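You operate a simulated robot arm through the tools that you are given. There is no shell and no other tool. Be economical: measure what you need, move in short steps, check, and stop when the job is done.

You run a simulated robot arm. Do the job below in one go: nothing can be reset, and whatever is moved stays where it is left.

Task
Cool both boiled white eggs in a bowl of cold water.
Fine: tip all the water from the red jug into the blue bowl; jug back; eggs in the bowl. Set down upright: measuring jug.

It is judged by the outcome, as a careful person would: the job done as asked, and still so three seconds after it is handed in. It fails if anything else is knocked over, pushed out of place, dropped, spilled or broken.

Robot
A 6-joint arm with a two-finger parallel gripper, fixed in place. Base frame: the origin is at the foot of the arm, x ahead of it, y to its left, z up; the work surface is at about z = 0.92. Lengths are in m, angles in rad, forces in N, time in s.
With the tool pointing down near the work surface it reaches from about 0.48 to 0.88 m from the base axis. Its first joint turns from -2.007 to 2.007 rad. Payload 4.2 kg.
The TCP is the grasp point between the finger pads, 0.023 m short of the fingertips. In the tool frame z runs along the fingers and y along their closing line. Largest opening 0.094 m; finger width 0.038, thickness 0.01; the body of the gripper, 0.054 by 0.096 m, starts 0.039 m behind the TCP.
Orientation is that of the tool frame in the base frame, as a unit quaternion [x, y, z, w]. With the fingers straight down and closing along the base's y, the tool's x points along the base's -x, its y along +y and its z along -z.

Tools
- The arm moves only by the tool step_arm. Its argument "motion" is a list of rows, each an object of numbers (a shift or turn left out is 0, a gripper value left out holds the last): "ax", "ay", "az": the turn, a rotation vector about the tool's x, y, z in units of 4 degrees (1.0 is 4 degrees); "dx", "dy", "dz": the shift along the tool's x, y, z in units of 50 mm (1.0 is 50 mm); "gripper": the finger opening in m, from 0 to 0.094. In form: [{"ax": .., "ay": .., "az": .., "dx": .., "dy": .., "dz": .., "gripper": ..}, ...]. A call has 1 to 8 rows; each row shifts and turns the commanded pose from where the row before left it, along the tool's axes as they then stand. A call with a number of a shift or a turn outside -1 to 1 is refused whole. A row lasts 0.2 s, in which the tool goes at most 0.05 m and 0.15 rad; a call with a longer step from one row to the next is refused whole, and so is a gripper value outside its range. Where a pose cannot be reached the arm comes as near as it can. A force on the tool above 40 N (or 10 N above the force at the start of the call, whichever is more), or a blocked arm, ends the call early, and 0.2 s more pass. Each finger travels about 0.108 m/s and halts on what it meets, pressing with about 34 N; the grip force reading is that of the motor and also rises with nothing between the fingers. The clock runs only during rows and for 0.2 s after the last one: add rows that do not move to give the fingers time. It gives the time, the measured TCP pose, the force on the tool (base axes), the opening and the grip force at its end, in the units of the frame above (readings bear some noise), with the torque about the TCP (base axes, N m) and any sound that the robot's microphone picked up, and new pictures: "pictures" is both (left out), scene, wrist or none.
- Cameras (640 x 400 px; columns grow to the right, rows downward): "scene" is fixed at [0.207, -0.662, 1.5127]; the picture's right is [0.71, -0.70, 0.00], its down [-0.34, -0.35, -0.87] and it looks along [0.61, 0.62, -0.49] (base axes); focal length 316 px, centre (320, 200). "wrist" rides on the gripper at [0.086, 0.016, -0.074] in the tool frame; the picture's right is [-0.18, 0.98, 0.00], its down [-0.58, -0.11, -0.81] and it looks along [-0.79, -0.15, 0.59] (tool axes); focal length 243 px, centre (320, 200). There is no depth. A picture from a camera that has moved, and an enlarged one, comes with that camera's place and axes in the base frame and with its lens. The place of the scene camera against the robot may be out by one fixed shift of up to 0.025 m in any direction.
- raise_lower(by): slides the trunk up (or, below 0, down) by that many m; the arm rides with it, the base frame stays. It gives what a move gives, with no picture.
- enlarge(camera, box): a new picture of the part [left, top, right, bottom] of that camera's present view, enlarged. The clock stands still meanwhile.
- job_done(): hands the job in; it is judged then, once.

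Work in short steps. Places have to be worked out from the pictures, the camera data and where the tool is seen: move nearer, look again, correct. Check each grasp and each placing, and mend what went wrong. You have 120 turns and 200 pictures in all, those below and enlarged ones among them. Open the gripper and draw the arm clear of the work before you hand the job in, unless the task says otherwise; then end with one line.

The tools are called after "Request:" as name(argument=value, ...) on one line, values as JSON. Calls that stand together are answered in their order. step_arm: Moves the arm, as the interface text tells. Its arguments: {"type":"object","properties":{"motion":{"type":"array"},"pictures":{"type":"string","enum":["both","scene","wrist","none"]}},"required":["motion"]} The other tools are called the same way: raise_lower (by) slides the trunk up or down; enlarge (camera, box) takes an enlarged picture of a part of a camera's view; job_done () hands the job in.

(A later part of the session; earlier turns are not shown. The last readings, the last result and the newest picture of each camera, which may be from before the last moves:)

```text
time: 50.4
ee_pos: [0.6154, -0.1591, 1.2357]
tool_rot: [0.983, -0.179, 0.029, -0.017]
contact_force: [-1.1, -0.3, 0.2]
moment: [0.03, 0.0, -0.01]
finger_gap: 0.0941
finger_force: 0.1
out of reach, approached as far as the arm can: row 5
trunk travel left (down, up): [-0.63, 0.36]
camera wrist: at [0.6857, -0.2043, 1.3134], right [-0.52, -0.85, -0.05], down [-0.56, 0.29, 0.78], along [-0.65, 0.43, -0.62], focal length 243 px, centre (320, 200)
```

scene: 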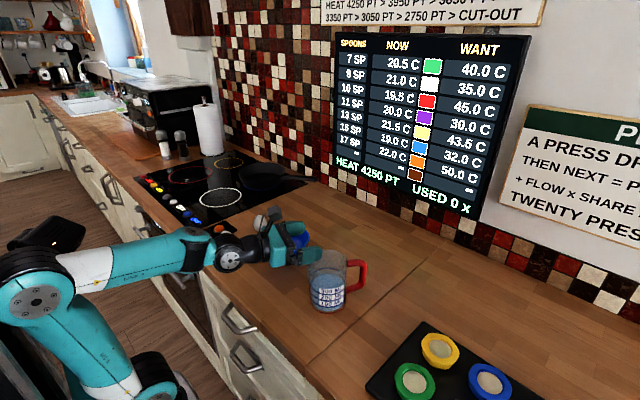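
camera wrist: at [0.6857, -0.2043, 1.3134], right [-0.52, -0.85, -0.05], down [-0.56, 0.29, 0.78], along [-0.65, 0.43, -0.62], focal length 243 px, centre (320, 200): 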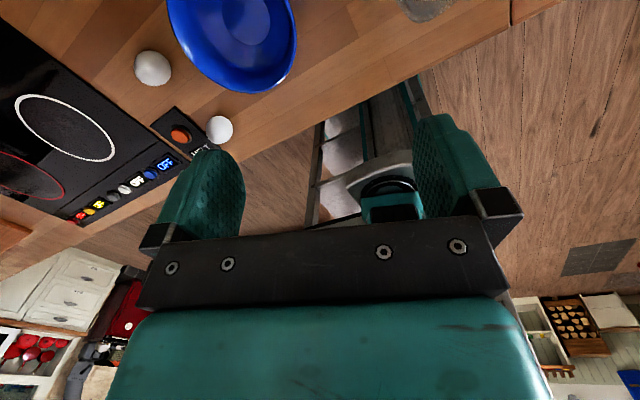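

The readings now agree: the limit is a wrist-roll limit that bites when the tool direction isn't at least about 5° to the right of the TCP's bearing. Pointing along −37° at the jug's present spot should therefore work. I'll unwind to −37°, shift toward the pre-grasp point, and pitch up again.

Request:
step_arm(motion=[{"az": 1}, {"az": 1}, {"az": 1}, {"az": 1}, {"dy": 0.5}, {"dy": 0.5}, {"dy": 0.48}, {}], pictures="none")

Request:
step_arm(motion=[{"ay": 1}, {"ay": 1}, {"ay": 1}, {"ay": 1}, {"ay": 1}, {"ay": 1}, {"ay": 1}, {"ay": 1}], pictures="none")

Request:
step_arm(motion=[{"ay": 1}, {"ay": 1}, {"ay": 1}, {"ay": 1}, {"ay": 1}, {"ay": 1}, {"ay": 1}, {"ay": 1}], pictures="none")

```text
time: 52.2
ee_pos: [0.5725, -0.2183, 1.231]
tool_rot: [0.949, -0.314, 0.027, -0.021]
contact_force: [-0.8, -0.1, -0.1]
moment: [0.05, 0.01, -0.03]
finger_gap: 0.0942
finger_force: 0.0
trunk travel left (down, up): [-0.63, 0.36]
```

```text
time: 54.0
ee_pos: [0.5718, -0.2179, 1.2305]
tool_rot: [0.905, -0.306, 0.289, 0.066]
contact_force: [0.5, 0.7, -0.1]
moment: [-0.01, 0.0, 0.03]
finger_gap: 0.0939
finger_force: 0.0
trunk travel left (down, up): [-0.63, 0.36]
```

```text
time: 55.8
ee_pos: [0.5812, -0.2174, 1.2299]
tool_rot: [0.79, -0.278, 0.525, 0.148]
contact_force: [0.9, 0.6, 0.6]
moment: [-0.02, 0.02, -0.03]
finger_gap: 0.0942
finger_force: 0.1
out of reach, approached as far as the arm can: row 5, 6
trunk travel left (down, up): [-0.63, 0.36]
```

Pitch is now 24° below horizontal and the tool points −35°, with TCP about 8 cm behind the jug axis. That's good enough. I'll trim the slight roll and lower the trunk to bring the tool down near rim height.

Request:
step_arm(motion=[{"az": -0.9}, {}], pictures="none")

Request:
raise_lower(by=-0.14)

Request:
step_arm(motion=[{}], pictures="both")

```text
time: 56.4
ee_pos: [0.5807, -0.2162, 1.2302]
tool_rot: [0.799, -0.253, 0.52, 0.166]
contact_force: [-0.7, 0.3, -0.5]
moment: [0.01, -0.01, 0.0]
finger_gap: 0.0941
finger_force: 0.1
trunk travel left (down, up): [-0.63, 0.36]
```

```text
time: 58.1
ee_pos: [0.5808, -0.2167, 1.0895]
tool_rot: [0.798, -0.252, 0.521, 0.166]
contact_force: [-0.2, 0.2, -0.8]
moment: [-0.01, 0.02, 0.0]
finger_gap: 0.0939
finger_force: 0.2
trunk travel left (down, up): [-0.49, 0.5]
```

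```text
time: 58.5
ee_pos: [0.5793, -0.2173, 1.0892]
tool_rot: [0.799, -0.252, 0.52, 0.165]
contact_force: [-0.3, 0.9, -0.2]
moment: [0.02, 0.04, 0.0]
finger_gap: 0.0942
finger_force: 0.1
trunk travel left (down, up): [-0.49, 0.5]
camera wrist: at [0.5441, -0.2099, 1.1985], right [-0.63, -0.76, -0.17], down [-0.73, 0.65, -0.21], along [0.27, -0.01, -0.96], focal length 243 px, centre (320, 200)
```

scene: 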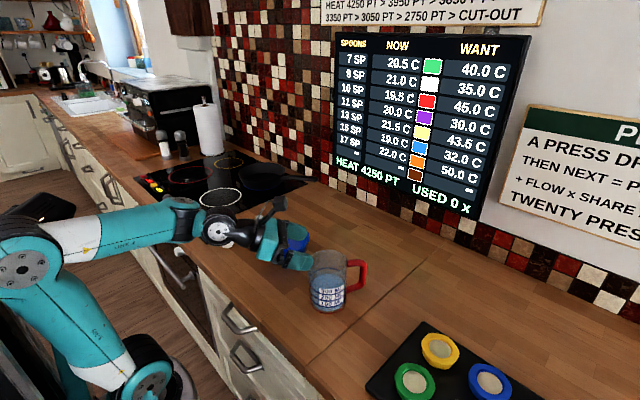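
wrist: 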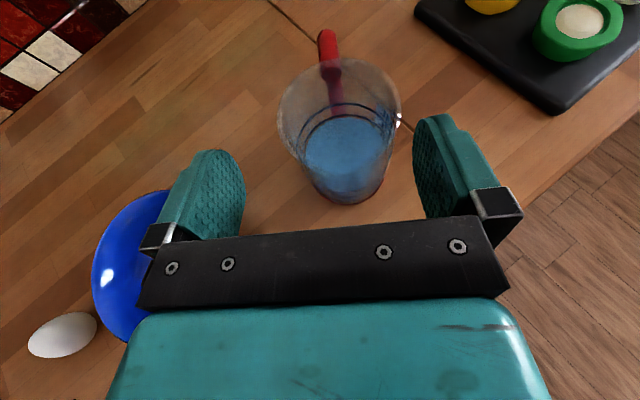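

Good view, with the fingers flanking the jug. I'll enlarge to measure the axis precisely, since clearance is only about 3 mm a side.

Request:
enlarge(camera="wrist", box=[230, 20, 450, 220])

```text
2.00 times, centred on (340, 120) of wrist
camera zoom: at [0.5441, -0.2099, 1.1985], right [-0.63, -0.76, -0.17], down [-0.73, 0.65, -0.21], along [0.27, -0.01, -0.96], focal length 485 px, centre (280, 360)
```

zoom: 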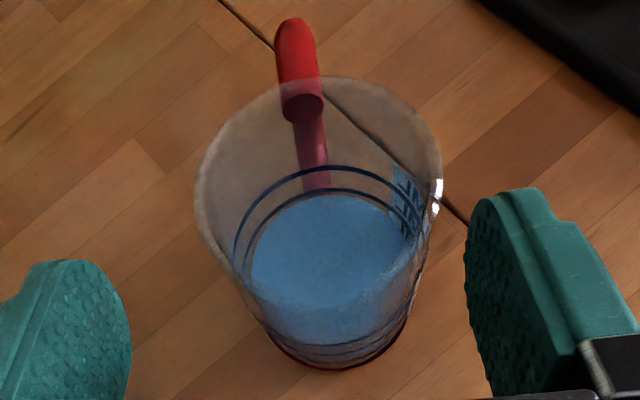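

Laterally the jug is about 8 mm to tool +y. At 24° pitch the gripper body would meet the jug before the pads were deep enough, so I need to be flatter. I'll try pitching up about 15° more now that the trunk is lower.

Request:
step_arm(motion=[{"dy": 0.166}, {"ay": 1}, {"ay": 1}, {"ay": 1}, {"ay": 1}, {}], pictures="scene")

```text
time: 59.9
ee_pos: [0.5799, -0.2242, 1.0885]
tool_rot: [0.719, -0.227, 0.626, 0.199]
contact_force: [-0.2, 0.0, 0.0]
moment: [-0.01, 0.03, 0.01]
finger_gap: 0.0943
finger_force: 0.0
out of reach, approached as far as the arm can: row 1
trunk travel left (down, up): [-0.49, 0.5]
```

scene: 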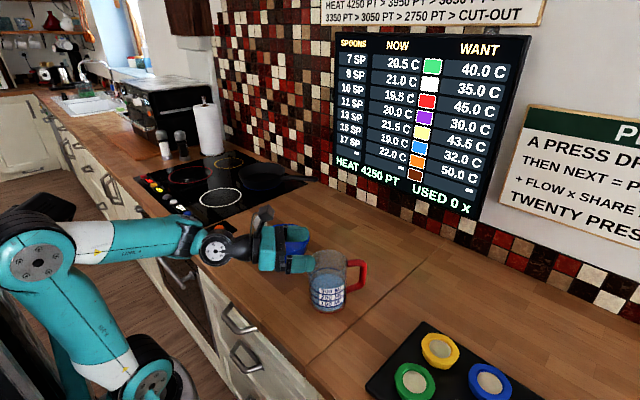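

Pitch is now 8° with fingers level. I'll trim 3 mm sideways and descend with the arm, keeping the forearm high, to about z 1.03, then look.

Request:
step_arm(motion=[{"dy": 0.06}, {"dx": -0.4}, {"dx": -0.4}, {"dx": -0.4}, {}], pictures="both")

```text
time: 61.1
ee_pos: [0.5813, -0.2227, 1.0345]
tool_rot: [0.719, -0.227, 0.626, 0.199]
contact_force: [0.3, 1.2, -0.5]
moment: [0.01, 0.02, 0.0]
finger_gap: 0.0941
finger_force: 0.1
out of reach, approached as far as the arm can: row 4
trunk travel left (down, up): [-0.49, 0.5]
camera wrist: at [0.5209, -0.1995, 1.1314], right [-0.59, -0.79, -0.18], down [-0.66, 0.59, -0.47], along [0.48, -0.15, -0.87], focal length 243 px, centre (320, 200)
```

scene: 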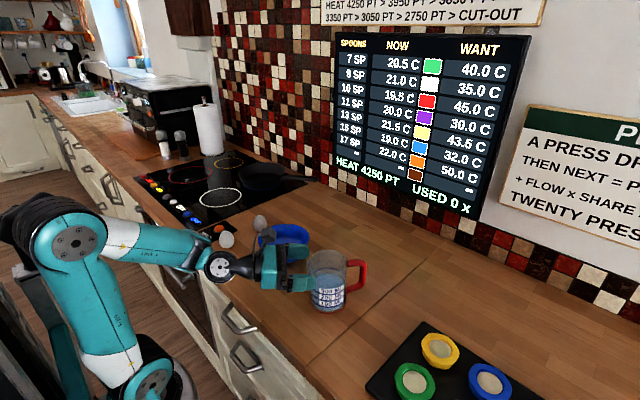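
wrist: 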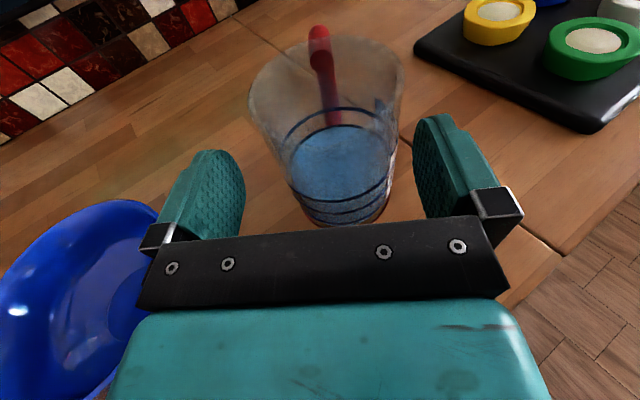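

Fingers straddle well so far. I'll enlarge to fix the lateral offset before going lower.

Request:
enlarge(camera="wrist", box=[170, 10, 510, 240])

```text
1.74 times, centred on (340, 125) of wrist
camera zoom: at [0.5209, -0.1995, 1.1314], right [-0.59, -0.79, -0.18], down [-0.66, 0.59, -0.47], along [0.48, -0.15, -0.87], focal length 422 px, centre (285, 330)
```

zoom: 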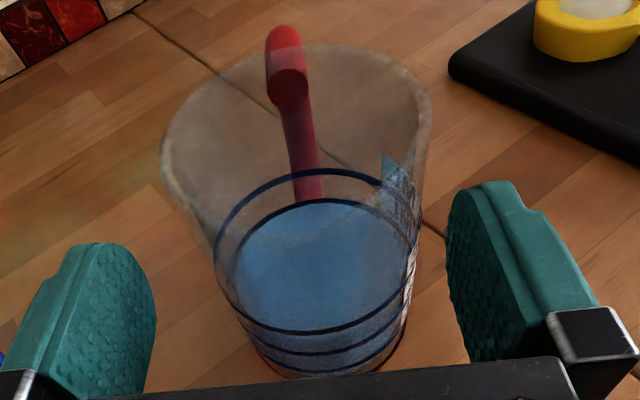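

Lateral offset is about 5 mm toward tool +y. I'll correct it and descend vertically to z≈0.98.

Request:
step_arm(motion=[{"dy": 0.1}, {"dx": -0.37, "dz": 0.06}, {"dx": -0.37, "dz": 0.06}, {"dx": -0.37, "dz": 0.06}, {}], pictures="both")

```text
time: 62.3
ee_pos: [0.6053, -0.2338, 0.9976]
tool_rot: [0.719, -0.228, 0.626, 0.199]
contact_force: [-1.6, -1.3, 0.8]
moment: [0.0, 0.01, -0.02]
finger_gap: 0.0938
finger_force: 0.0
out of reach, approached as far as the arm can: row 2, 3, 4
trunk travel left (down, up): [-0.49, 0.5]
camera wrist: at [0.5451, -0.2099, 1.0937], right [-0.59, -0.79, -0.18], down [-0.66, 0.59, -0.46], along [0.47, -0.15, -0.87], focal length 243 px, centre (320, 200)
```

scene: 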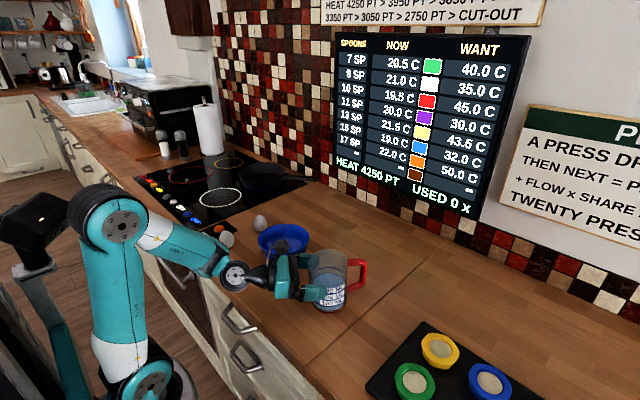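
wrist: 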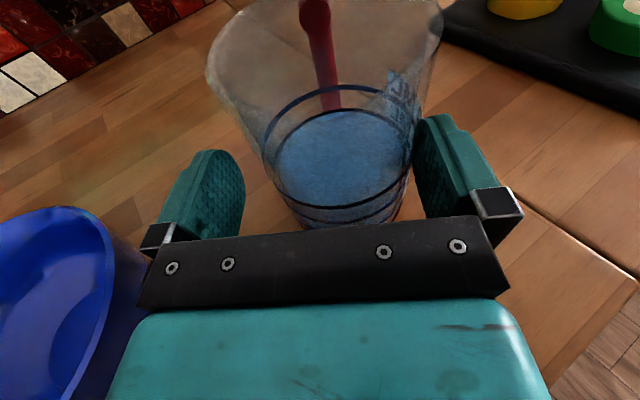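

The drift left a lateral error of about 9 mm. I'll correct it and use the trunk for the last 2 cm down.

Request:
step_arm(motion=[{"dy": 0.09}, {"dy": 0.09}, {}], pictures="none")

Request:
raise_lower(by=-0.022)

Request:
enlarge(camera="wrist", box=[140, 0, 520, 250])

```text
time: 63.1
ee_pos: [0.6038, -0.2409, 0.9992]
tool_rot: [0.719, -0.226, 0.626, 0.198]
contact_force: [-0.1, -0.4, -0.2]
moment: [-0.04, 0.03, 0.0]
finger_gap: 0.094
finger_force: 0.1
out of reach, approached as far as the arm can: row 2
trunk travel left (down, up): [-0.49, 0.5]
```

```text
time: 63.8
ee_pos: [0.603, -0.24, 0.9777]
tool_rot: [0.719, -0.227, 0.626, 0.199]
contact_force: [0.4, -0.4, -1.0]
moment: [-0.01, -0.03, 0.01]
finger_gap: 0.0941
finger_force: 0.0
trunk travel left (down, up): [-0.468, 0.522]
```

```text
1.60 times, centred on (330, 125) of wrist
camera zoom: at [0.5428, -0.2167, 1.0734], right [-0.59, -0.79, -0.18], down [-0.66, 0.59, -0.47], along [0.48, -0.15, -0.87], focal length 388 px, centre (304, 320)
```

zoom: 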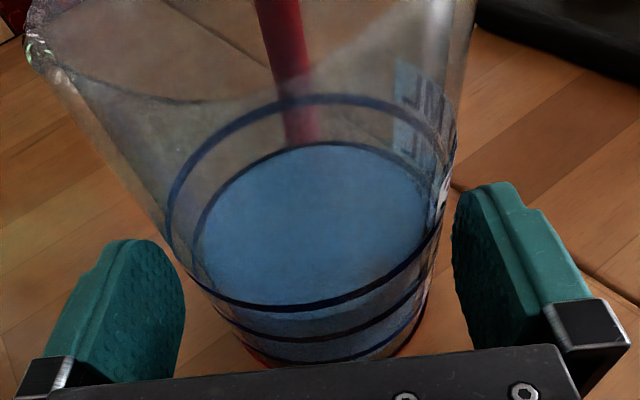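

Lateral residual is about 3–4 mm; distance to the axis is about 47 mm along the tool. I'll correct and advance 20 mm, then check the forces.

Request:
step_arm(motion=[{"dy": 0.06}, {"dz": 0.2, "dx": 0.028}, {"dz": 0.2, "dx": 0.028}, {}], pictures="none")

Request:
enlarge(camera="wrist", box=[140, 0, 520, 250])

Request:
enlarge(camera="scene", box=[200, 200, 380, 330])

```text
time: 64.8
ee_pos: [0.6171, -0.2561, 0.9781]
tool_rot: [0.719, -0.228, 0.626, 0.199]
contact_force: [0.1, -0.3, 0.0]
moment: [0.03, 0.0, -0.04]
finger_gap: 0.0942
finger_force: 0.0
trunk travel left (down, up): [-0.468, 0.522]
```

```text
1.60 times, centred on (330, 125) of wrist
camera zoom: at [0.5577, -0.2319, 1.0743], right [-0.59, -0.79, -0.18], down [-0.66, 0.59, -0.47], along [0.48, -0.15, -0.87], focal length 388 px, centre (304, 320)
```

zoom: 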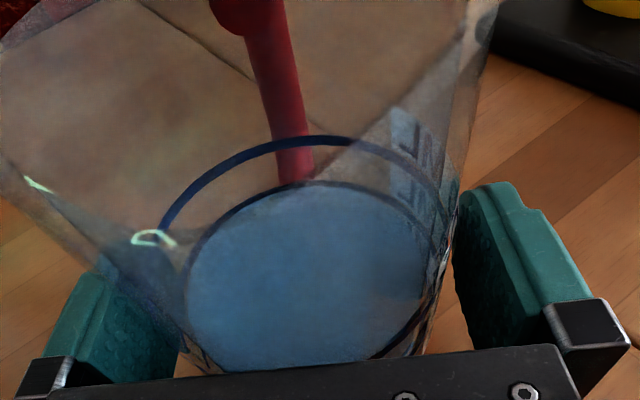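

```text
3.08 times, centred on (290, 265) of scene
camera zoom: at [0.207, -0.662, 1.5127], right [0.71, -0.7, 0.0], down [-0.34, -0.35, -0.87], along [0.61, 0.62, -0.49], focal length 971 px, centre (412, 0)
```

zoom: 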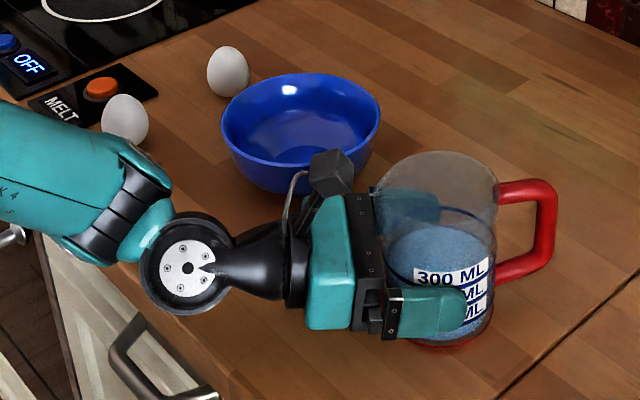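

The fingers straddle the jug cleanly. I'll advance the last 17 mm and close.

Request:
step_arm(motion=[{"dz": 0.17, "dx": 0.024, "dy": -0.02}, {"dz": 0.17, "dx": 0.024}, {}, {"gripper": 0.08}, {"gripper": 0.075}, {"gripper": 0.075}, {"gripper": 0.075}], pictures="none")

Request:
enlarge(camera="scene", box=[200, 200, 380, 330])

```text
time: 66.4
ee_pos: [0.6333, -0.2643, 0.9775]
tool_rot: [0.719, -0.226, 0.626, 0.198]
contact_force: [0.4, -0.2, -0.8]
moment: [-0.01, -0.12, -0.01]
finger_gap: 0.0875
finger_force: 33.9
trunk travel left (down, up): [-0.468, 0.522]
```

```text
3.08 times, centred on (290, 265) of scene
camera zoom: at [0.207, -0.662, 1.5127], right [0.71, -0.7, 0.0], down [-0.34, -0.35, -0.87], along [0.61, 0.62, -0.49], focal length 971 px, centre (412, 0)
```

zoom: 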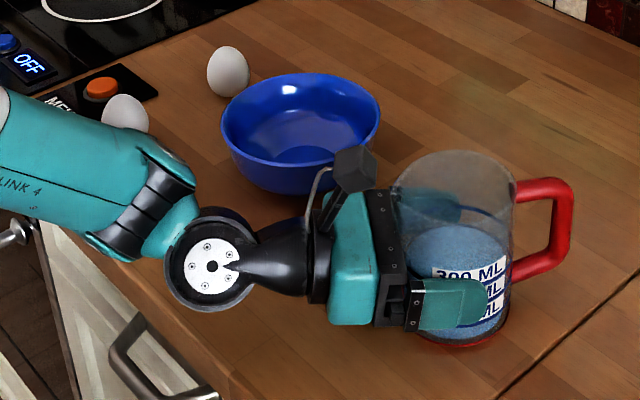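

Gripped at 0.0875 with very little side force, and the jug is upright. Lifting gently to check for slip.

Request:
step_arm(motion=[{"dx": 0.1}, {"dx": 0.2}, {"dx": 0.3}, {"dx": 0.3}, {}, {}], pictures="none")

Request:
enlarge(camera="scene", box=[200, 200, 380, 330])

```text
time: 67.8
ee_pos: [0.6375, -0.2668, 1.0228]
tool_rot: [0.719, -0.227, 0.626, 0.198]
contact_force: [-0.6, -0.2, -3.8]
moment: [0.09, 0.08, 0.03]
finger_gap: 0.0874
finger_force: 34.5
trunk travel left (down, up): [-0.468, 0.522]
```

```text
3.08 times, centred on (290, 265) of scene
camera zoom: at [0.207, -0.662, 1.5127], right [0.71, -0.7, 0.0], down [-0.34, -0.35, -0.87], along [0.61, 0.62, -0.49], focal length 971 px, centre (412, 0)
```

zoom: 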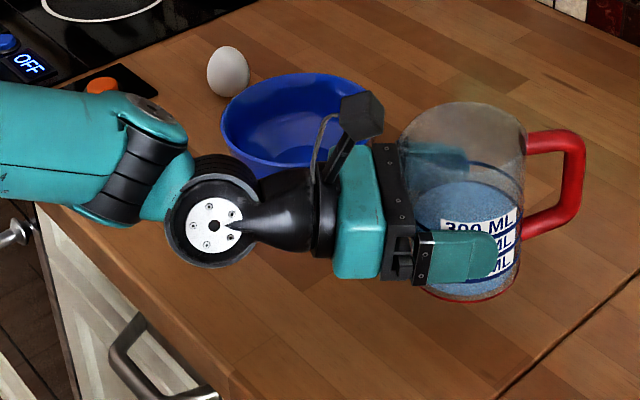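

The jug is up cleanly with no slip (about 0.39 kg). With calibrated scene views I put the bowl at about (0.66,-0.03). I'll raise the jug to z≈1.14, then carry it to the far-left side of the bowl.

Request:
step_arm(motion=[{"dx": 0.3}, {"dx": 0.45}, {"dx": 0.45}, {"dx": 0.45}, {"dx": 0.45}, {"dx": 0.25}, {}], pictures="none")

Request:
step_arm(motion=[{"dy": -0.25, "dz": -0.12}, {"dy": -0.45, "dz": -0.22}, {"dy": -0.5, "dz": -0.25}, {"dy": -0.5, "dz": -0.25}, {"dy": -0.5, "dz": -0.25}, {"dy": -0.45, "dz": -0.22}, {"dy": -0.25, "dz": -0.12}, {}], pictures="both")

```text
time: 69.4
ee_pos: [0.6505, -0.2753, 1.1404]
tool_rot: [0.72, -0.226, 0.626, 0.198]
contact_force: [0.3, -0.6, -3.0]
moment: [0.04, 0.04, -0.05]
finger_gap: 0.0875
finger_force: 33.7
trunk travel left (down, up): [-0.468, 0.522]
```

```text
time: 71.2
ee_pos: [0.6756, -0.1164, 1.147]
tool_rot: [0.719, -0.228, 0.626, 0.199]
contact_force: [-0.1, 0.6, -4.3]
moment: [0.05, 0.06, -0.02]
finger_gap: 0.0874
finger_force: 35.0
trunk travel left (down, up): [-0.468, 0.522]
camera wrist: at [0.6159, -0.0927, 1.2427], right [-0.59, -0.79, -0.18], down [-0.66, 0.59, -0.47], along [0.48, -0.15, -0.87], focal length 243 px, centre (320, 200)
```

scene: 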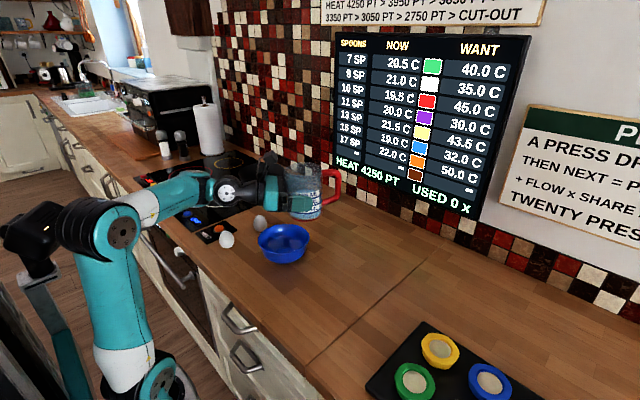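
wrist: 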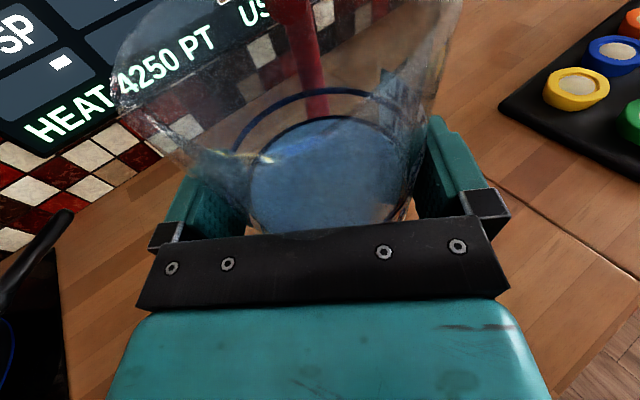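

Carrying on to the pour position beyond the bowl.

Request:
step_arm(motion=[{"dy": -0.3, "dz": -0.15}, {"dy": -0.45, "dz": -0.23}, {"dy": -0.55, "dz": -0.28}, {"dy": -0.55, "dz": -0.28}, {"dy": -0.47, "dz": -0.25}, {"dy": -0.3, "dz": -0.15}, {}], pictures="scene")

Request:
enlarge(camera="scene", box=[200, 140, 380, 290])

```text
time: 72.8
ee_pos: [0.6961, 0.0286, 1.1568]
tool_rot: [0.72, -0.227, 0.626, 0.198]
contact_force: [-0.1, -0.1, -3.6]
moment: [0.08, 0.1, 0.02]
finger_gap: 0.0872
finger_force: 33.5
trunk travel left (down, up): [-0.468, 0.522]
```

scene: 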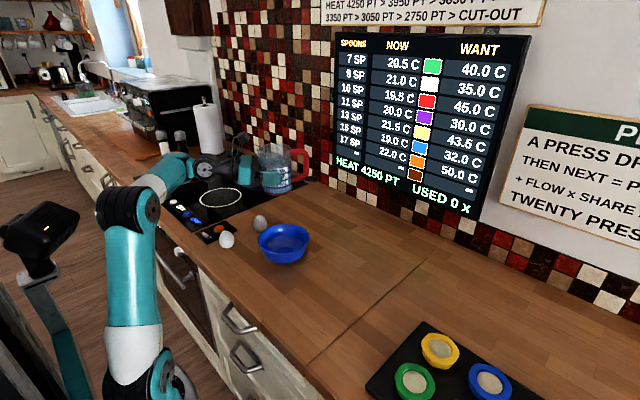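

```text
2.67 times, centred on (290, 215) of scene
camera zoom: at [0.207, -0.662, 1.5127], right [0.71, -0.7, 0.0], down [-0.34, -0.35, -0.87], along [0.61, 0.62, -0.49], focal length 841 px, centre (400, 160)
```

zoom: 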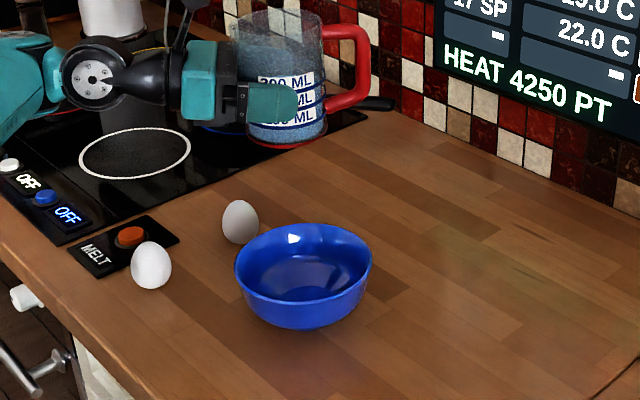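

Refined bowl centre is about (0.664,-0.042). The lip will travel roughly 4–8 cm from the tool toward the bowl, so the present spot is right. I'll lower 4 cm and start the roll (32°), then check the direction.

Request:
step_arm(motion=[{"dx": -0.4}, {"dx": -0.4, "az": 0.5}, {"az": 1}, {"az": 1}, {"az": 1}, {"az": 1}, {"az": 1}, {"az": 1}], pictures="none")

Request:
enlarge(camera="scene", box=[200, 140, 380, 290])

```text
time: 74.6
ee_pos: [0.6925, 0.0324, 1.1172]
tool_rot: [0.649, -0.383, 0.655, 0.054]
contact_force: [-0.2, -0.2, -3.3]
moment: [0.03, 0.08, 0.0]
finger_gap: 0.0871
finger_force: 34.2
trunk travel left (down, up): [-0.468, 0.522]
```

```text
2.67 times, centred on (290, 215) of scene
camera zoom: at [0.207, -0.662, 1.5127], right [0.71, -0.7, 0.0], down [-0.34, -0.35, -0.87], along [0.61, 0.62, -0.49], focal length 841 px, centre (400, 160)
```

zoom: 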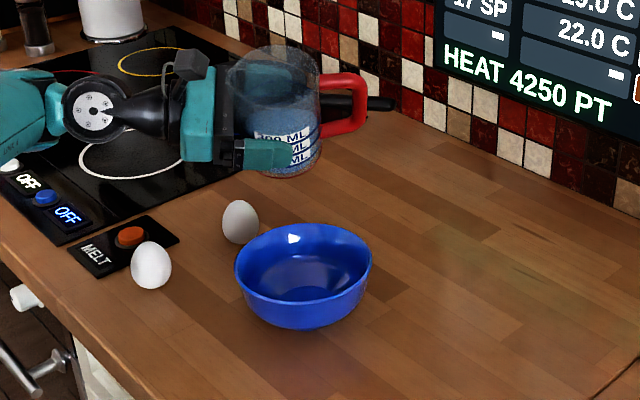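

The tilt is toward the bowl and the lip heading lines up. Continuing slowly into the pour.

Request:
step_arm(motion=[{"az": 1}, {"az": 1}, {"az": 1}, {"az": 0.7}, {"az": 0.6}, {"az": 0.6}, {"az": 0.6}, {"az": 0.5}], pictures="none")

Request:
enlarge(camera="scene", box=[200, 140, 380, 290])

```text
time: 76.4
ee_pos: [0.6925, 0.0311, 1.118]
tool_rot: [0.555, -0.51, 0.652, -0.084]
contact_force: [0.7, 0.0, -4.0]
moment: [0.08, 0.06, -0.02]
finger_gap: 0.0873
finger_force: 33.6
trunk travel left (down, up): [-0.468, 0.522]
```

```text
2.67 times, centred on (290, 215) of scene
camera zoom: at [0.207, -0.662, 1.5127], right [0.71, -0.7, 0.0], down [-0.34, -0.35, -0.87], along [0.61, 0.62, -0.49], focal length 841 px, centre (400, 160)
```

zoom: 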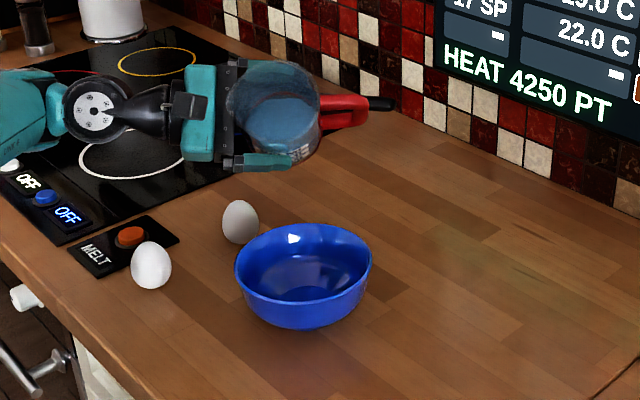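

Now at about 50°. Continuing in small steps and watching for the stream.

Request:
step_arm(motion=[{"az": 0.5}, {"az": 0.5}, {"az": 0.5}, {"az": 0.5}, {"az": 0.5}, {}], pictures="none")

Request:
enlarge(camera="scene", box=[200, 140, 380, 290])

```text
time: 77.8
ee_pos: [0.6925, 0.0304, 1.1163]
tool_rot: [0.509, -0.556, 0.641, -0.142]
contact_force: [-0.4, 0.0, -3.3]
moment: [0.06, 0.04, 0.02]
finger_gap: 0.0874
finger_force: 34.2
trunk travel left (down, up): [-0.468, 0.522]
```

```text
2.67 times, centred on (290, 215) of scene
camera zoom: at [0.207, -0.662, 1.5127], right [0.71, -0.7, 0.0], down [-0.34, -0.35, -0.87], along [0.61, 0.62, -0.49], focal length 841 px, centre (400, 160)
```

zoom: 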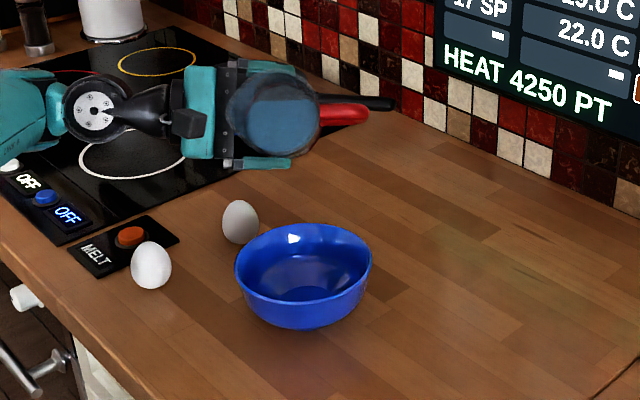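

The lip sits about 1.5 cm left of the bowl's centreline in view, so I'll shift 15 mm along the tool and continue rolling.

Request:
step_arm(motion=[{"dz": 0.15}, {"dz": 0.15}, {"az": 0.5}, {"az": 0.5}, {"az": 0.5}, {}], pictures="none")

Request:
enlarge(camera="scene", box=[200, 140, 380, 290])

```text
time: 79.2
ee_pos: [0.7055, 0.0237, 1.1152]
tool_rot: [0.48, -0.581, 0.634, -0.175]
contact_force: [0.2, 0.1, -3.7]
moment: [0.04, 0.05, 0.0]
finger_gap: 0.0875
finger_force: 34.1
trunk travel left (down, up): [-0.468, 0.522]
```

```text
2.67 times, centred on (290, 215) of scene
camera zoom: at [0.207, -0.662, 1.5127], right [0.71, -0.7, 0.0], down [-0.34, -0.35, -0.87], along [0.61, 0.62, -0.49], focal length 841 px, centre (400, 160)
```

zoom: 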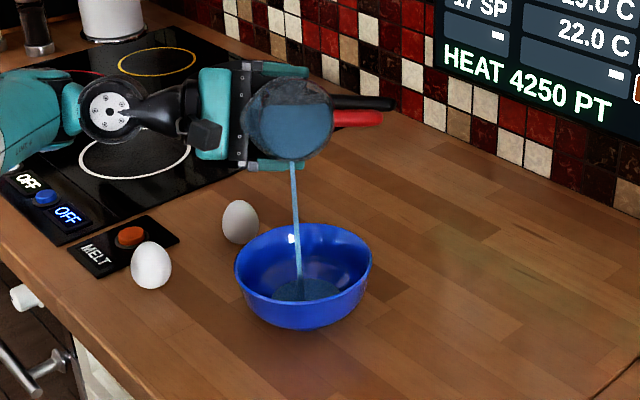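

The stream lands in the middle of the bowl. I'll continue gradually, pausing to let it drain.

Request:
step_arm(motion=[{}, {}, {"az": 0.5}, {}, {"az": 0.5}, {}, {"az": 0.5}, {}], pictures="none")

Request:
enlarge(camera="scene", box=[200, 140, 380, 290])

```text
time: 81.0
ee_pos: [0.705, 0.0233, 1.1157]
tool_rot: [0.449, -0.606, 0.623, -0.207]
contact_force: [-0.2, -0.4, -2.8]
moment: [0.04, 0.07, -0.02]
finger_gap: 0.0873
finger_force: 33.7
trunk travel left (down, up): [-0.468, 0.522]
```

```text
2.67 times, centred on (290, 215) of scene
camera zoom: at [0.207, -0.662, 1.5127], right [0.71, -0.7, 0.0], down [-0.34, -0.35, -0.87], along [0.61, 0.62, -0.49], focal length 841 px, centre (400, 160)
```

zoom: 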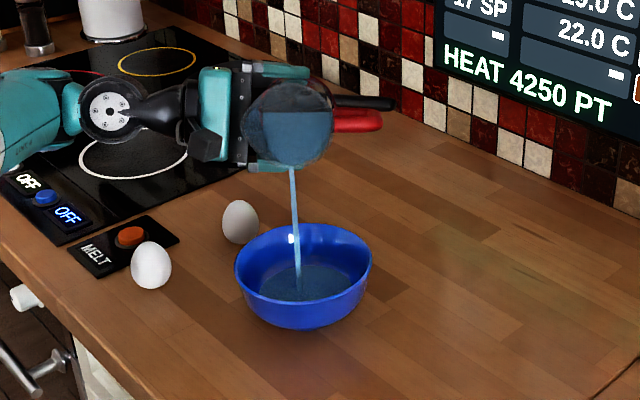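

Pouring well and landing inside the bowl. Continuing.

Request:
step_arm(motion=[{"az": 0.5}, {}, {"az": 0.5}, {}, {"az": 0.5}, {}, {"az": 0.5}, {}], pictures="none")

Request:
step_arm(motion=[{"az": 0.5}, {}, {"az": 0.5}, {}, {"az": 0.5}, {}, {"az": 0.5}, {}], pictures="none")

Request:
enlarge(camera="scene", box=[200, 140, 380, 290])

```text
time: 82.8
ee_pos: [0.7046, 0.0229, 1.1154]
tool_rot: [-0.405, 0.637, -0.607, 0.25]
contact_force: [-0.5, 0.7, -1.7]
moment: [0.0, 0.06, 0.03]
finger_gap: 0.0872
finger_force: 34.4
trunk travel left (down, up): [-0.468, 0.522]
```

```text
time: 84.6
ee_pos: [0.7045, 0.0234, 1.1152]
tool_rot: [-0.359, 0.664, -0.588, 0.292]
contact_force: [-0.1, -0.3, -2.8]
moment: [0.01, 0.02, -0.04]
finger_gap: 0.087
finger_force: 34.2
trunk travel left (down, up): [-0.468, 0.522]
```

```text
2.67 times, centred on (290, 215) of scene
camera zoom: at [0.207, -0.662, 1.5127], right [0.71, -0.7, 0.0], down [-0.34, -0.35, -0.87], along [0.61, 0.62, -0.49], focal length 841 px, centre (400, 160)
```

zoom: 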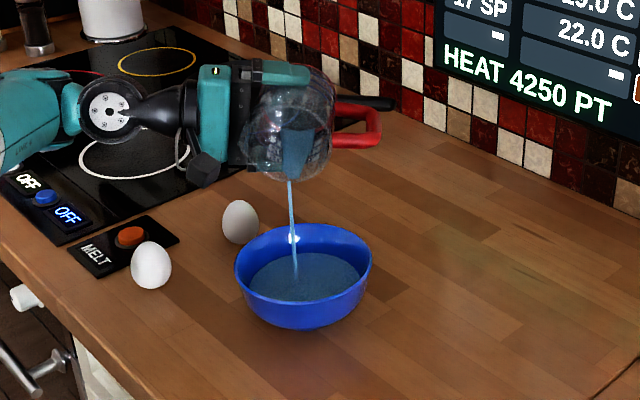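

Most is out. I'll shift about 12 mm toward the bowl to offset the lip receding, and tilt on to about 115° to empty it.

Request:
step_arm(motion=[{"dx": 0.12, "az": 0.4}, {"dx": 0.12, "az": 0.4}, {"az": 0.6}, {"az": 0.6}, {"az": 0.6}, {"az": 0.6}, {"az": 0.6}, {}], pictures="none")

Request:
enlarge(camera="scene", box=[200, 140, 380, 290])

```text
time: 86.4
ee_pos: [0.6974, 0.0135, 1.1154]
tool_rot: [-0.269, 0.705, -0.544, 0.367]
contact_force: [0.0, 0.7, -1.2]
moment: [0.03, 0.0, 0.0]
finger_gap: 0.0871
finger_force: 34.0
trunk travel left (down, up): [-0.468, 0.522]
```

```text
2.67 times, centred on (290, 215) of scene
camera zoom: at [0.207, -0.662, 1.5127], right [0.71, -0.7, 0.0], down [-0.34, -0.35, -0.87], along [0.61, 0.62, -0.49], focal length 841 px, centre (400, 160)
```

zoom: 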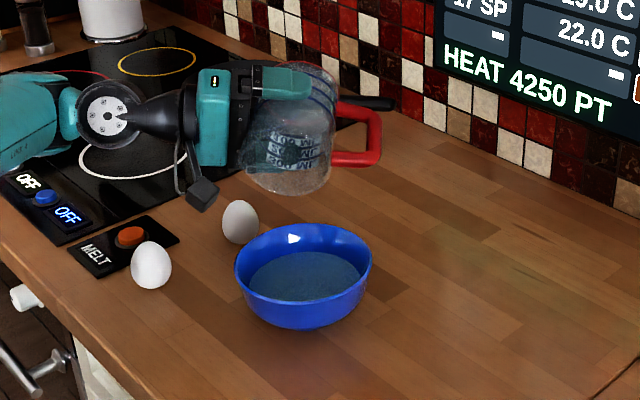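

The jug looks empty and the table dry. I'll wait a moment for the last drops and look closer.

Request:
step_arm(motion=[{"az": 0.6}, {"az": 0.6}, {}, {}, {}, {}], pictures="none")

Request:
enlarge(camera="scene", box=[240, 150, 330, 240])

```text
time: 87.8
ee_pos: [0.6989, 0.0133, 1.1163]
tool_rot: [-0.24, 0.715, -0.528, 0.389]
contact_force: [-0.4, -0.2, -2.4]
moment: [0.02, 0.02, 0.02]
finger_gap: 0.0871
finger_force: 34.3
trunk travel left (down, up): [-0.468, 0.522]
```

```text
4.44 times, centred on (285, 195) of scene
camera zoom: at [0.207, -0.662, 1.5127], right [0.71, -0.7, 0.0], down [-0.34, -0.35, -0.87], along [0.61, 0.62, -0.49], focal length 1402 px, centre (476, 222)
```

zoom: 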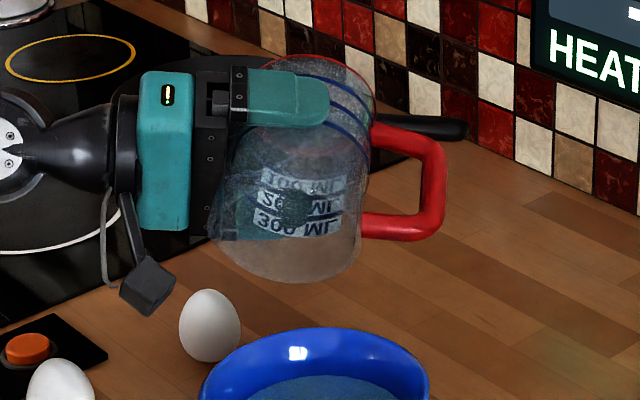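

Empty. Rolling the jug back upright (27 units in all).

Request:
step_arm(motion=[{"az": -1}, {"az": -1}, {"az": -1}, {"az": -1}, {"az": -1}, {"az": -1}, {"az": -1}, {"az": -1}], pictures="none")

Request:
step_arm(motion=[{"az": -1}, {"az": -1}, {"az": -1}, {"az": -1}, {"az": -1}, {"az": -1}, {"az": -1}, {"az": -1}], pictures="none")

Request:
step_arm(motion=[{"az": -1}, {"az": -1}, {"az": -1}, {"az": -1}, {"az": -1}, {"az": -1}, {"az": -1}, {"az": -1}], pictures="none")

Request:
step_arm(motion=[{"az": -1}, {"az": -1}, {"az": -1}, {}], pictures="both")

```text
time: 89.6
ee_pos: [0.6987, 0.0138, 1.1157]
tool_rot: [-0.427, 0.621, -0.616, 0.228]
contact_force: [0.6, 0.3, -1.3]
moment: [0.0, 0.03, 0.02]
finger_gap: 0.087
finger_force: 34.0
trunk travel left (down, up): [-0.468, 0.522]
```

```text
time: 91.4
ee_pos: [0.6976, 0.013, 1.1163]
tool_rot: [0.582, -0.479, 0.655, -0.051]
contact_force: [0.6, -0.3, -1.4]
moment: [0.02, 0.03, 0.0]
finger_gap: 0.0873
finger_force: 34.0
trunk travel left (down, up): [-0.468, 0.522]
```

```text
time: 93.2
ee_pos: [0.698, 0.0133, 1.1152]
tool_rot: [0.691, -0.301, 0.643, 0.133]
contact_force: [-0.2, -0.5, -1.3]
moment: [0.02, 0.02, 0.04]
finger_gap: 0.0872
finger_force: 34.3
trunk travel left (down, up): [-0.468, 0.522]
```

```text
time: 94.2
ee_pos: [0.6972, 0.0141, 1.1154]
tool_rot: [0.719, -0.227, 0.625, 0.199]
contact_force: [-0.6, 0.6, -1.0]
moment: [-0.01, 0.0, 0.0]
finger_gap: 0.0872
finger_force: 34.1
trunk travel left (down, up): [-0.468, 0.522]
camera wrist: at [0.6372, 0.0369, 1.2114], right [-0.59, -0.79, -0.18], down [-0.66, 0.59, -0.47], along [0.47, -0.16, -0.87], focal length 243 px, centre (320, 200)
```

scene: 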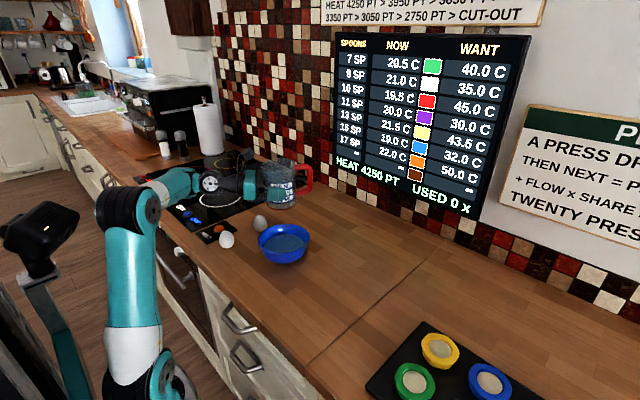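
wrist: 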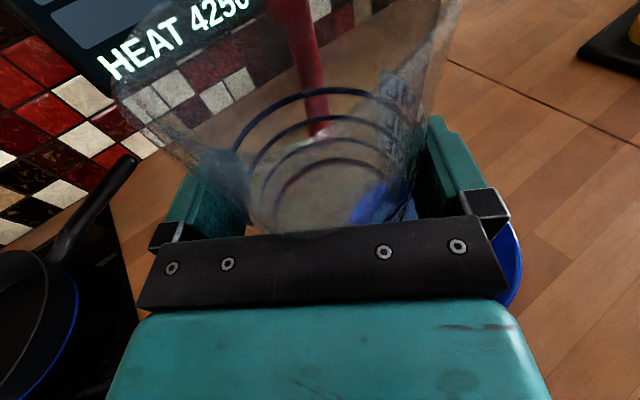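

Jug upright and empty; the bowl holds the water. Carrying the jug back over to its original spot, about (0.595,-0.267).

Request:
step_arm(motion=[{"dx": 0.2, "dy": 0.6, "dz": 0.14}, {"dy": 0.86, "dz": 0.19}, {"dy": 0.86, "dz": 0.19}, {"dy": 0.86, "dz": 0.19}, {"dy": 0.86, "dz": 0.19}, {"dy": 0.86, "dz": 0.2}, {"dy": 0.86, "dz": 0.2}, {}], pictures="none")

```text
time: 96.0
ee_pos: [0.5887, -0.2619, 1.1169]
tool_rot: [0.719, -0.227, 0.627, 0.199]
contact_force: [0.4, 0.3, -1.3]
moment: [0.01, 0.01, 0.01]
finger_gap: 0.0869
finger_force: 33.8
out of reach, approached as far as the arm can: row 7
trunk travel left (down, up): [-0.468, 0.522]
```

In position. Lowering with the trunk to about 7 mm above the surface.

Request:
raise_lower(by=-0.132)

Request:
step_arm(motion=[{"dx": -0.06}, {"dx": -0.06}, {}], pictures="scene")

```text
time: 97.6
ee_pos: [0.59, -0.2608, 0.9855]
tool_rot: [0.719, -0.227, 0.626, 0.198]
contact_force: [0.4, 0.2, -1.3]
moment: [0.06, 0.03, -0.02]
finger_gap: 0.0871
finger_force: 33.9
trunk travel left (down, up): [-0.336, 0.654]
```

```text
time: 98.4
ee_pos: [0.5881, -0.261, 0.979]
tool_rot: [0.72, -0.226, 0.626, 0.197]
contact_force: [-0.2, 0.0, -2.1]
moment: [0.02, 0.02, -0.02]
finger_gap: 0.087
finger_force: 33.4
trunk travel left (down, up): [-0.336, 0.654]
```

scene: 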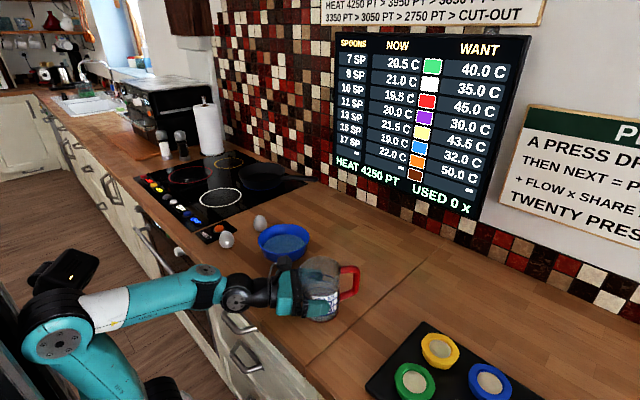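

Still hanging free. A few millimetres more until it touches.

Request:
step_arm(motion=[{"dx": -0.04}, {"dx": -0.04}, {}], pictures="none")

```text
time: 99.2
ee_pos: [0.5878, -0.2606, 0.9779]
tool_rot: [0.716, -0.228, 0.629, 0.2]
contact_force: [0.5, 0.1, 15.9]
moment: [0.11, 0.23, 0.01]
finger_gap: 0.0872
finger_force: 33.9
trunk travel left (down, up): [-0.336, 0.654]
```

Touching. I'll ease the pressure, open, and draw back 2 cm.

Request:
step_arm(motion=[{"dx": 0.03}, {"gripper": 0.094}, {}, {"dz": -0.15}, {"dz": -0.15}, {"dz": -0.15}, {}], pictures="both")

```text
time: 100.8
ee_pos: [0.5866, -0.2468, 0.9759]
tool_rot: [0.718, -0.228, 0.627, 0.2]
contact_force: [-0.3, -0.1, -0.8]
moment: [-0.01, -0.02, -0.04]
finger_gap: 0.0938
finger_force: 0.1
out of reach, approached as far as the arm can: row 4, 5, 6
trunk travel left (down, up): [-0.336, 0.654]
camera wrist: at [0.5266, -0.2239, 1.0705], right [-0.59, -0.79, -0.18], down [-0.65, 0.6, -0.47], along [0.48, -0.16, -0.87], focal length 243 px, centre (320, 200)
```

scene: 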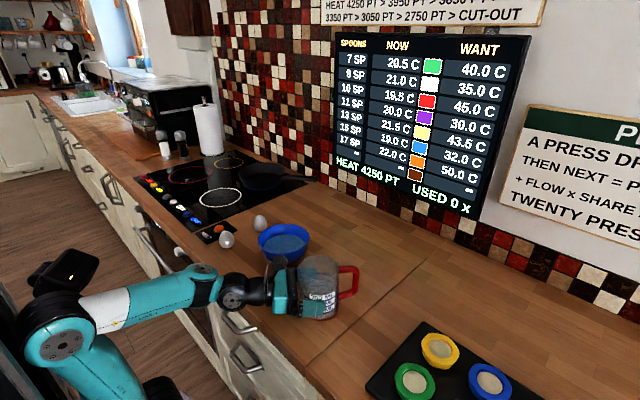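
wrist: 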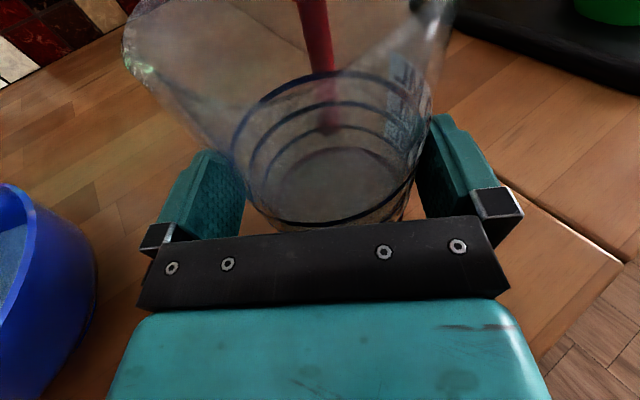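

The arm is at its inner limit here and slid sideways a few millimetres, nudging the jug slightly; the jug still stands. Pointing the tool more to the right (−50°) moves the wrist outward and frees room, so I'll swing about the jug axis and then draw back.

Request:
step_arm(motion=[{"ax": -1, "dy": 0.045}, {"ax": -1, "dy": -0.026}, {"ax": -1, "dy": -0.026}, {"ax": -1, "dy": -0.026}, {"dz": -0.15}, {"dz": -0.15}, {"dz": -0.15}, {}], pictures="both")

```text
time: 102.6
ee_pos: [0.5736, -0.2297, 0.9774]
tool_rot: [0.684, -0.312, 0.588, 0.297]
contact_force: [0.1, 0.3, -0.4]
moment: [-0.01, -0.05, 0.01]
finger_gap: 0.094
finger_force: 0.0
trunk travel left (down, up): [-0.336, 0.654]
camera wrist: at [0.5252, -0.1873, 1.0738], right [-0.78, -0.6, -0.14], down [-0.48, 0.74, -0.47], along [0.39, -0.3, -0.87], focal length 243 px, centre (320, 200)
```

scene: 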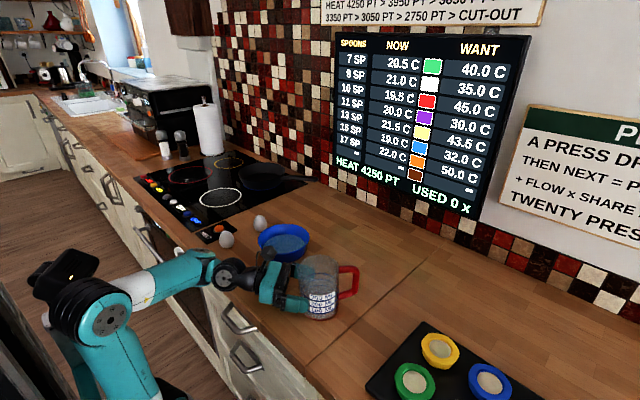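
wrist: 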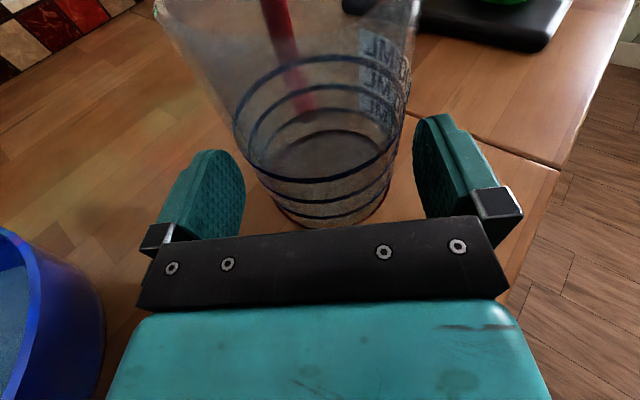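

It worked: free of the jug with clearance. I'll back off another 4 cm, then rise on the trunk.

Request:
step_arm(motion=[{"dz": -0.3}, {"dz": -0.3}, {"dz": -0.2}, {}], pictures="none")

Request:
raise_lower(by=0.35)

Request:
step_arm(motion=[{"ay": -1}, {"ay": -1}, {"ay": -1}, {"ay": -1}, {"ay": -1}, {"ay": -1}, {"ay": -1}, {"ay": -1}], pictures="scene")

```text
time: 103.6
ee_pos: [0.5489, -0.1965, 0.9832]
tool_rot: [0.683, -0.312, 0.589, 0.297]
contact_force: [0.2, 0.0, 0.6]
moment: [-0.03, 0.02, 0.0]
finger_gap: 0.0941
finger_force: 0.0
trunk travel left (down, up): [-0.336, 0.654]
```

```text
time: 107.0
ee_pos: [0.5508, -0.1988, 1.3337]
tool_rot: [0.684, -0.312, 0.589, 0.297]
contact_force: [0.0, -0.4, 0.2]
moment: [0.02, -0.01, 0.0]
finger_gap: 0.0941
finger_force: 0.1
trunk travel left (down, up): [-0.686, 0.304]
```

```text
time: 108.8
ee_pos: [0.5501, -0.1969, 1.3247]
tool_rot: [0.819, -0.382, 0.378, 0.199]
contact_force: [0.0, 0.3, 0.1]
moment: [0.0, 0.01, 0.03]
finger_gap: 0.0941
finger_force: 0.0
out of reach, approached as far as the arm can: row 8
trunk travel left (down, up): [-0.686, 0.304]
```

scene: 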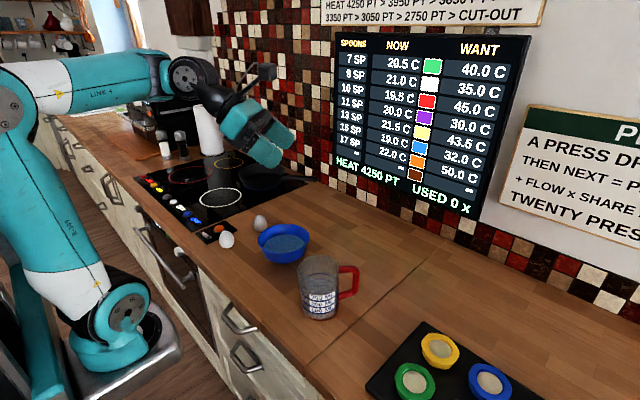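

The jug stands upright at its original place. Now the eggs, at about (0.563,0.110) and (0.689,0.111) and standing on end. I'll bring the tool back to vertical while moving toward them.

Request:
step_arm(motion=[{"ay": -1, "dy": -0.5}, {"ay": -1, "dy": -0.5}, {"ay": -1, "dy": -0.5}, {"ay": -1, "dy": -0.5}, {"ay": -1, "dy": -0.5}, {"ay": -1, "dy": -0.5}, {"ay": -1, "dy": -0.5}, {"ay": -1, "dy": -0.5}], pictures="none")

Request:
step_arm(motion=[{"ay": -1}, {"ay": -1}, {"ay": -1}, {"ay": -1}, {"ay": -0.7}, {}], pictures="none")

```text
time: 110.6
ee_pos: [0.6886, -0.0701, 1.2511]
tool_rot: [0.892, -0.422, 0.138, 0.085]
contact_force: [-0.2, -0.3, -0.3]
moment: [0.0, -0.02, 0.01]
finger_gap: 0.094
finger_force: 0.0
out of reach, approached as far as the arm can: row 1, 2, 3, 4, 5, 6, 7, 8
trunk travel left (down, up): [-0.686, 0.304]
```

```text
time: 112.0
ee_pos: [0.6842, -0.074, 1.2433]
tool_rot: [0.902, -0.431, -0.011, 0.016]
contact_force: [0.1, 0.0, 0.2]
moment: [-0.01, -0.03, -0.01]
finger_gap: 0.0937
finger_force: 0.1
out of reach, approached as far as the arm can: row 1, 3
trunk travel left (down, up): [-0.686, 0.304]
```

Tool is vertical to within 2°. I'll correct that and move above egg 2, then look.

Request:
step_arm(motion=[{"ax": 0.55, "ay": 0.1}, {"dx": -0.705, "dy": -0.6}, {"dx": -0.705, "dy": -0.6}, {"dx": -0.705, "dy": -0.6}, {"dx": -0.705, "dy": -0.6}, {"dz": 0.9}, {"dz": 0.9}, {}], pictures="both")

```text
time: 113.8
ee_pos: [0.6912, 0.1136, 1.1611]
tool_rot: [0.903, -0.43, 0.001, 0.0]
contact_force: [-0.4, -0.3, 0.4]
moment: [0.02, 0.03, -0.01]
finger_gap: 0.094
finger_force: 0.1
out of reach, approached as far as the arm can: row 1
trunk travel left (down, up): [-0.686, 0.304]
camera wrist: at [0.7328, 0.0373, 1.2351], right [-0.88, -0.47, 0.0], down [-0.28, 0.52, 0.81], along [-0.38, 0.71, -0.59], focal length 243 px, centre (320, 200)
```

scene: 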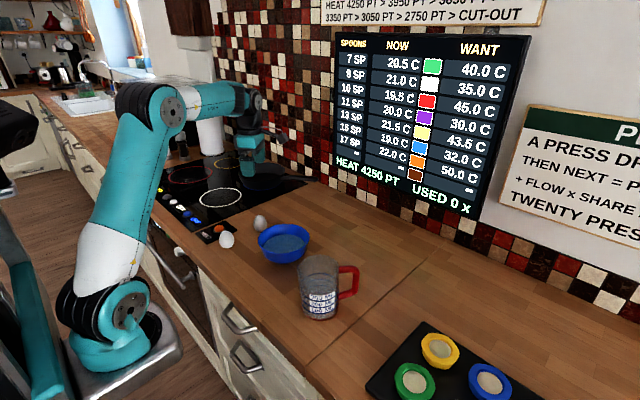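
wrist: 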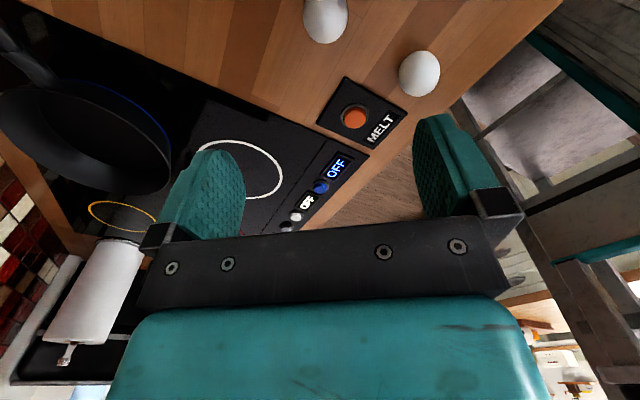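

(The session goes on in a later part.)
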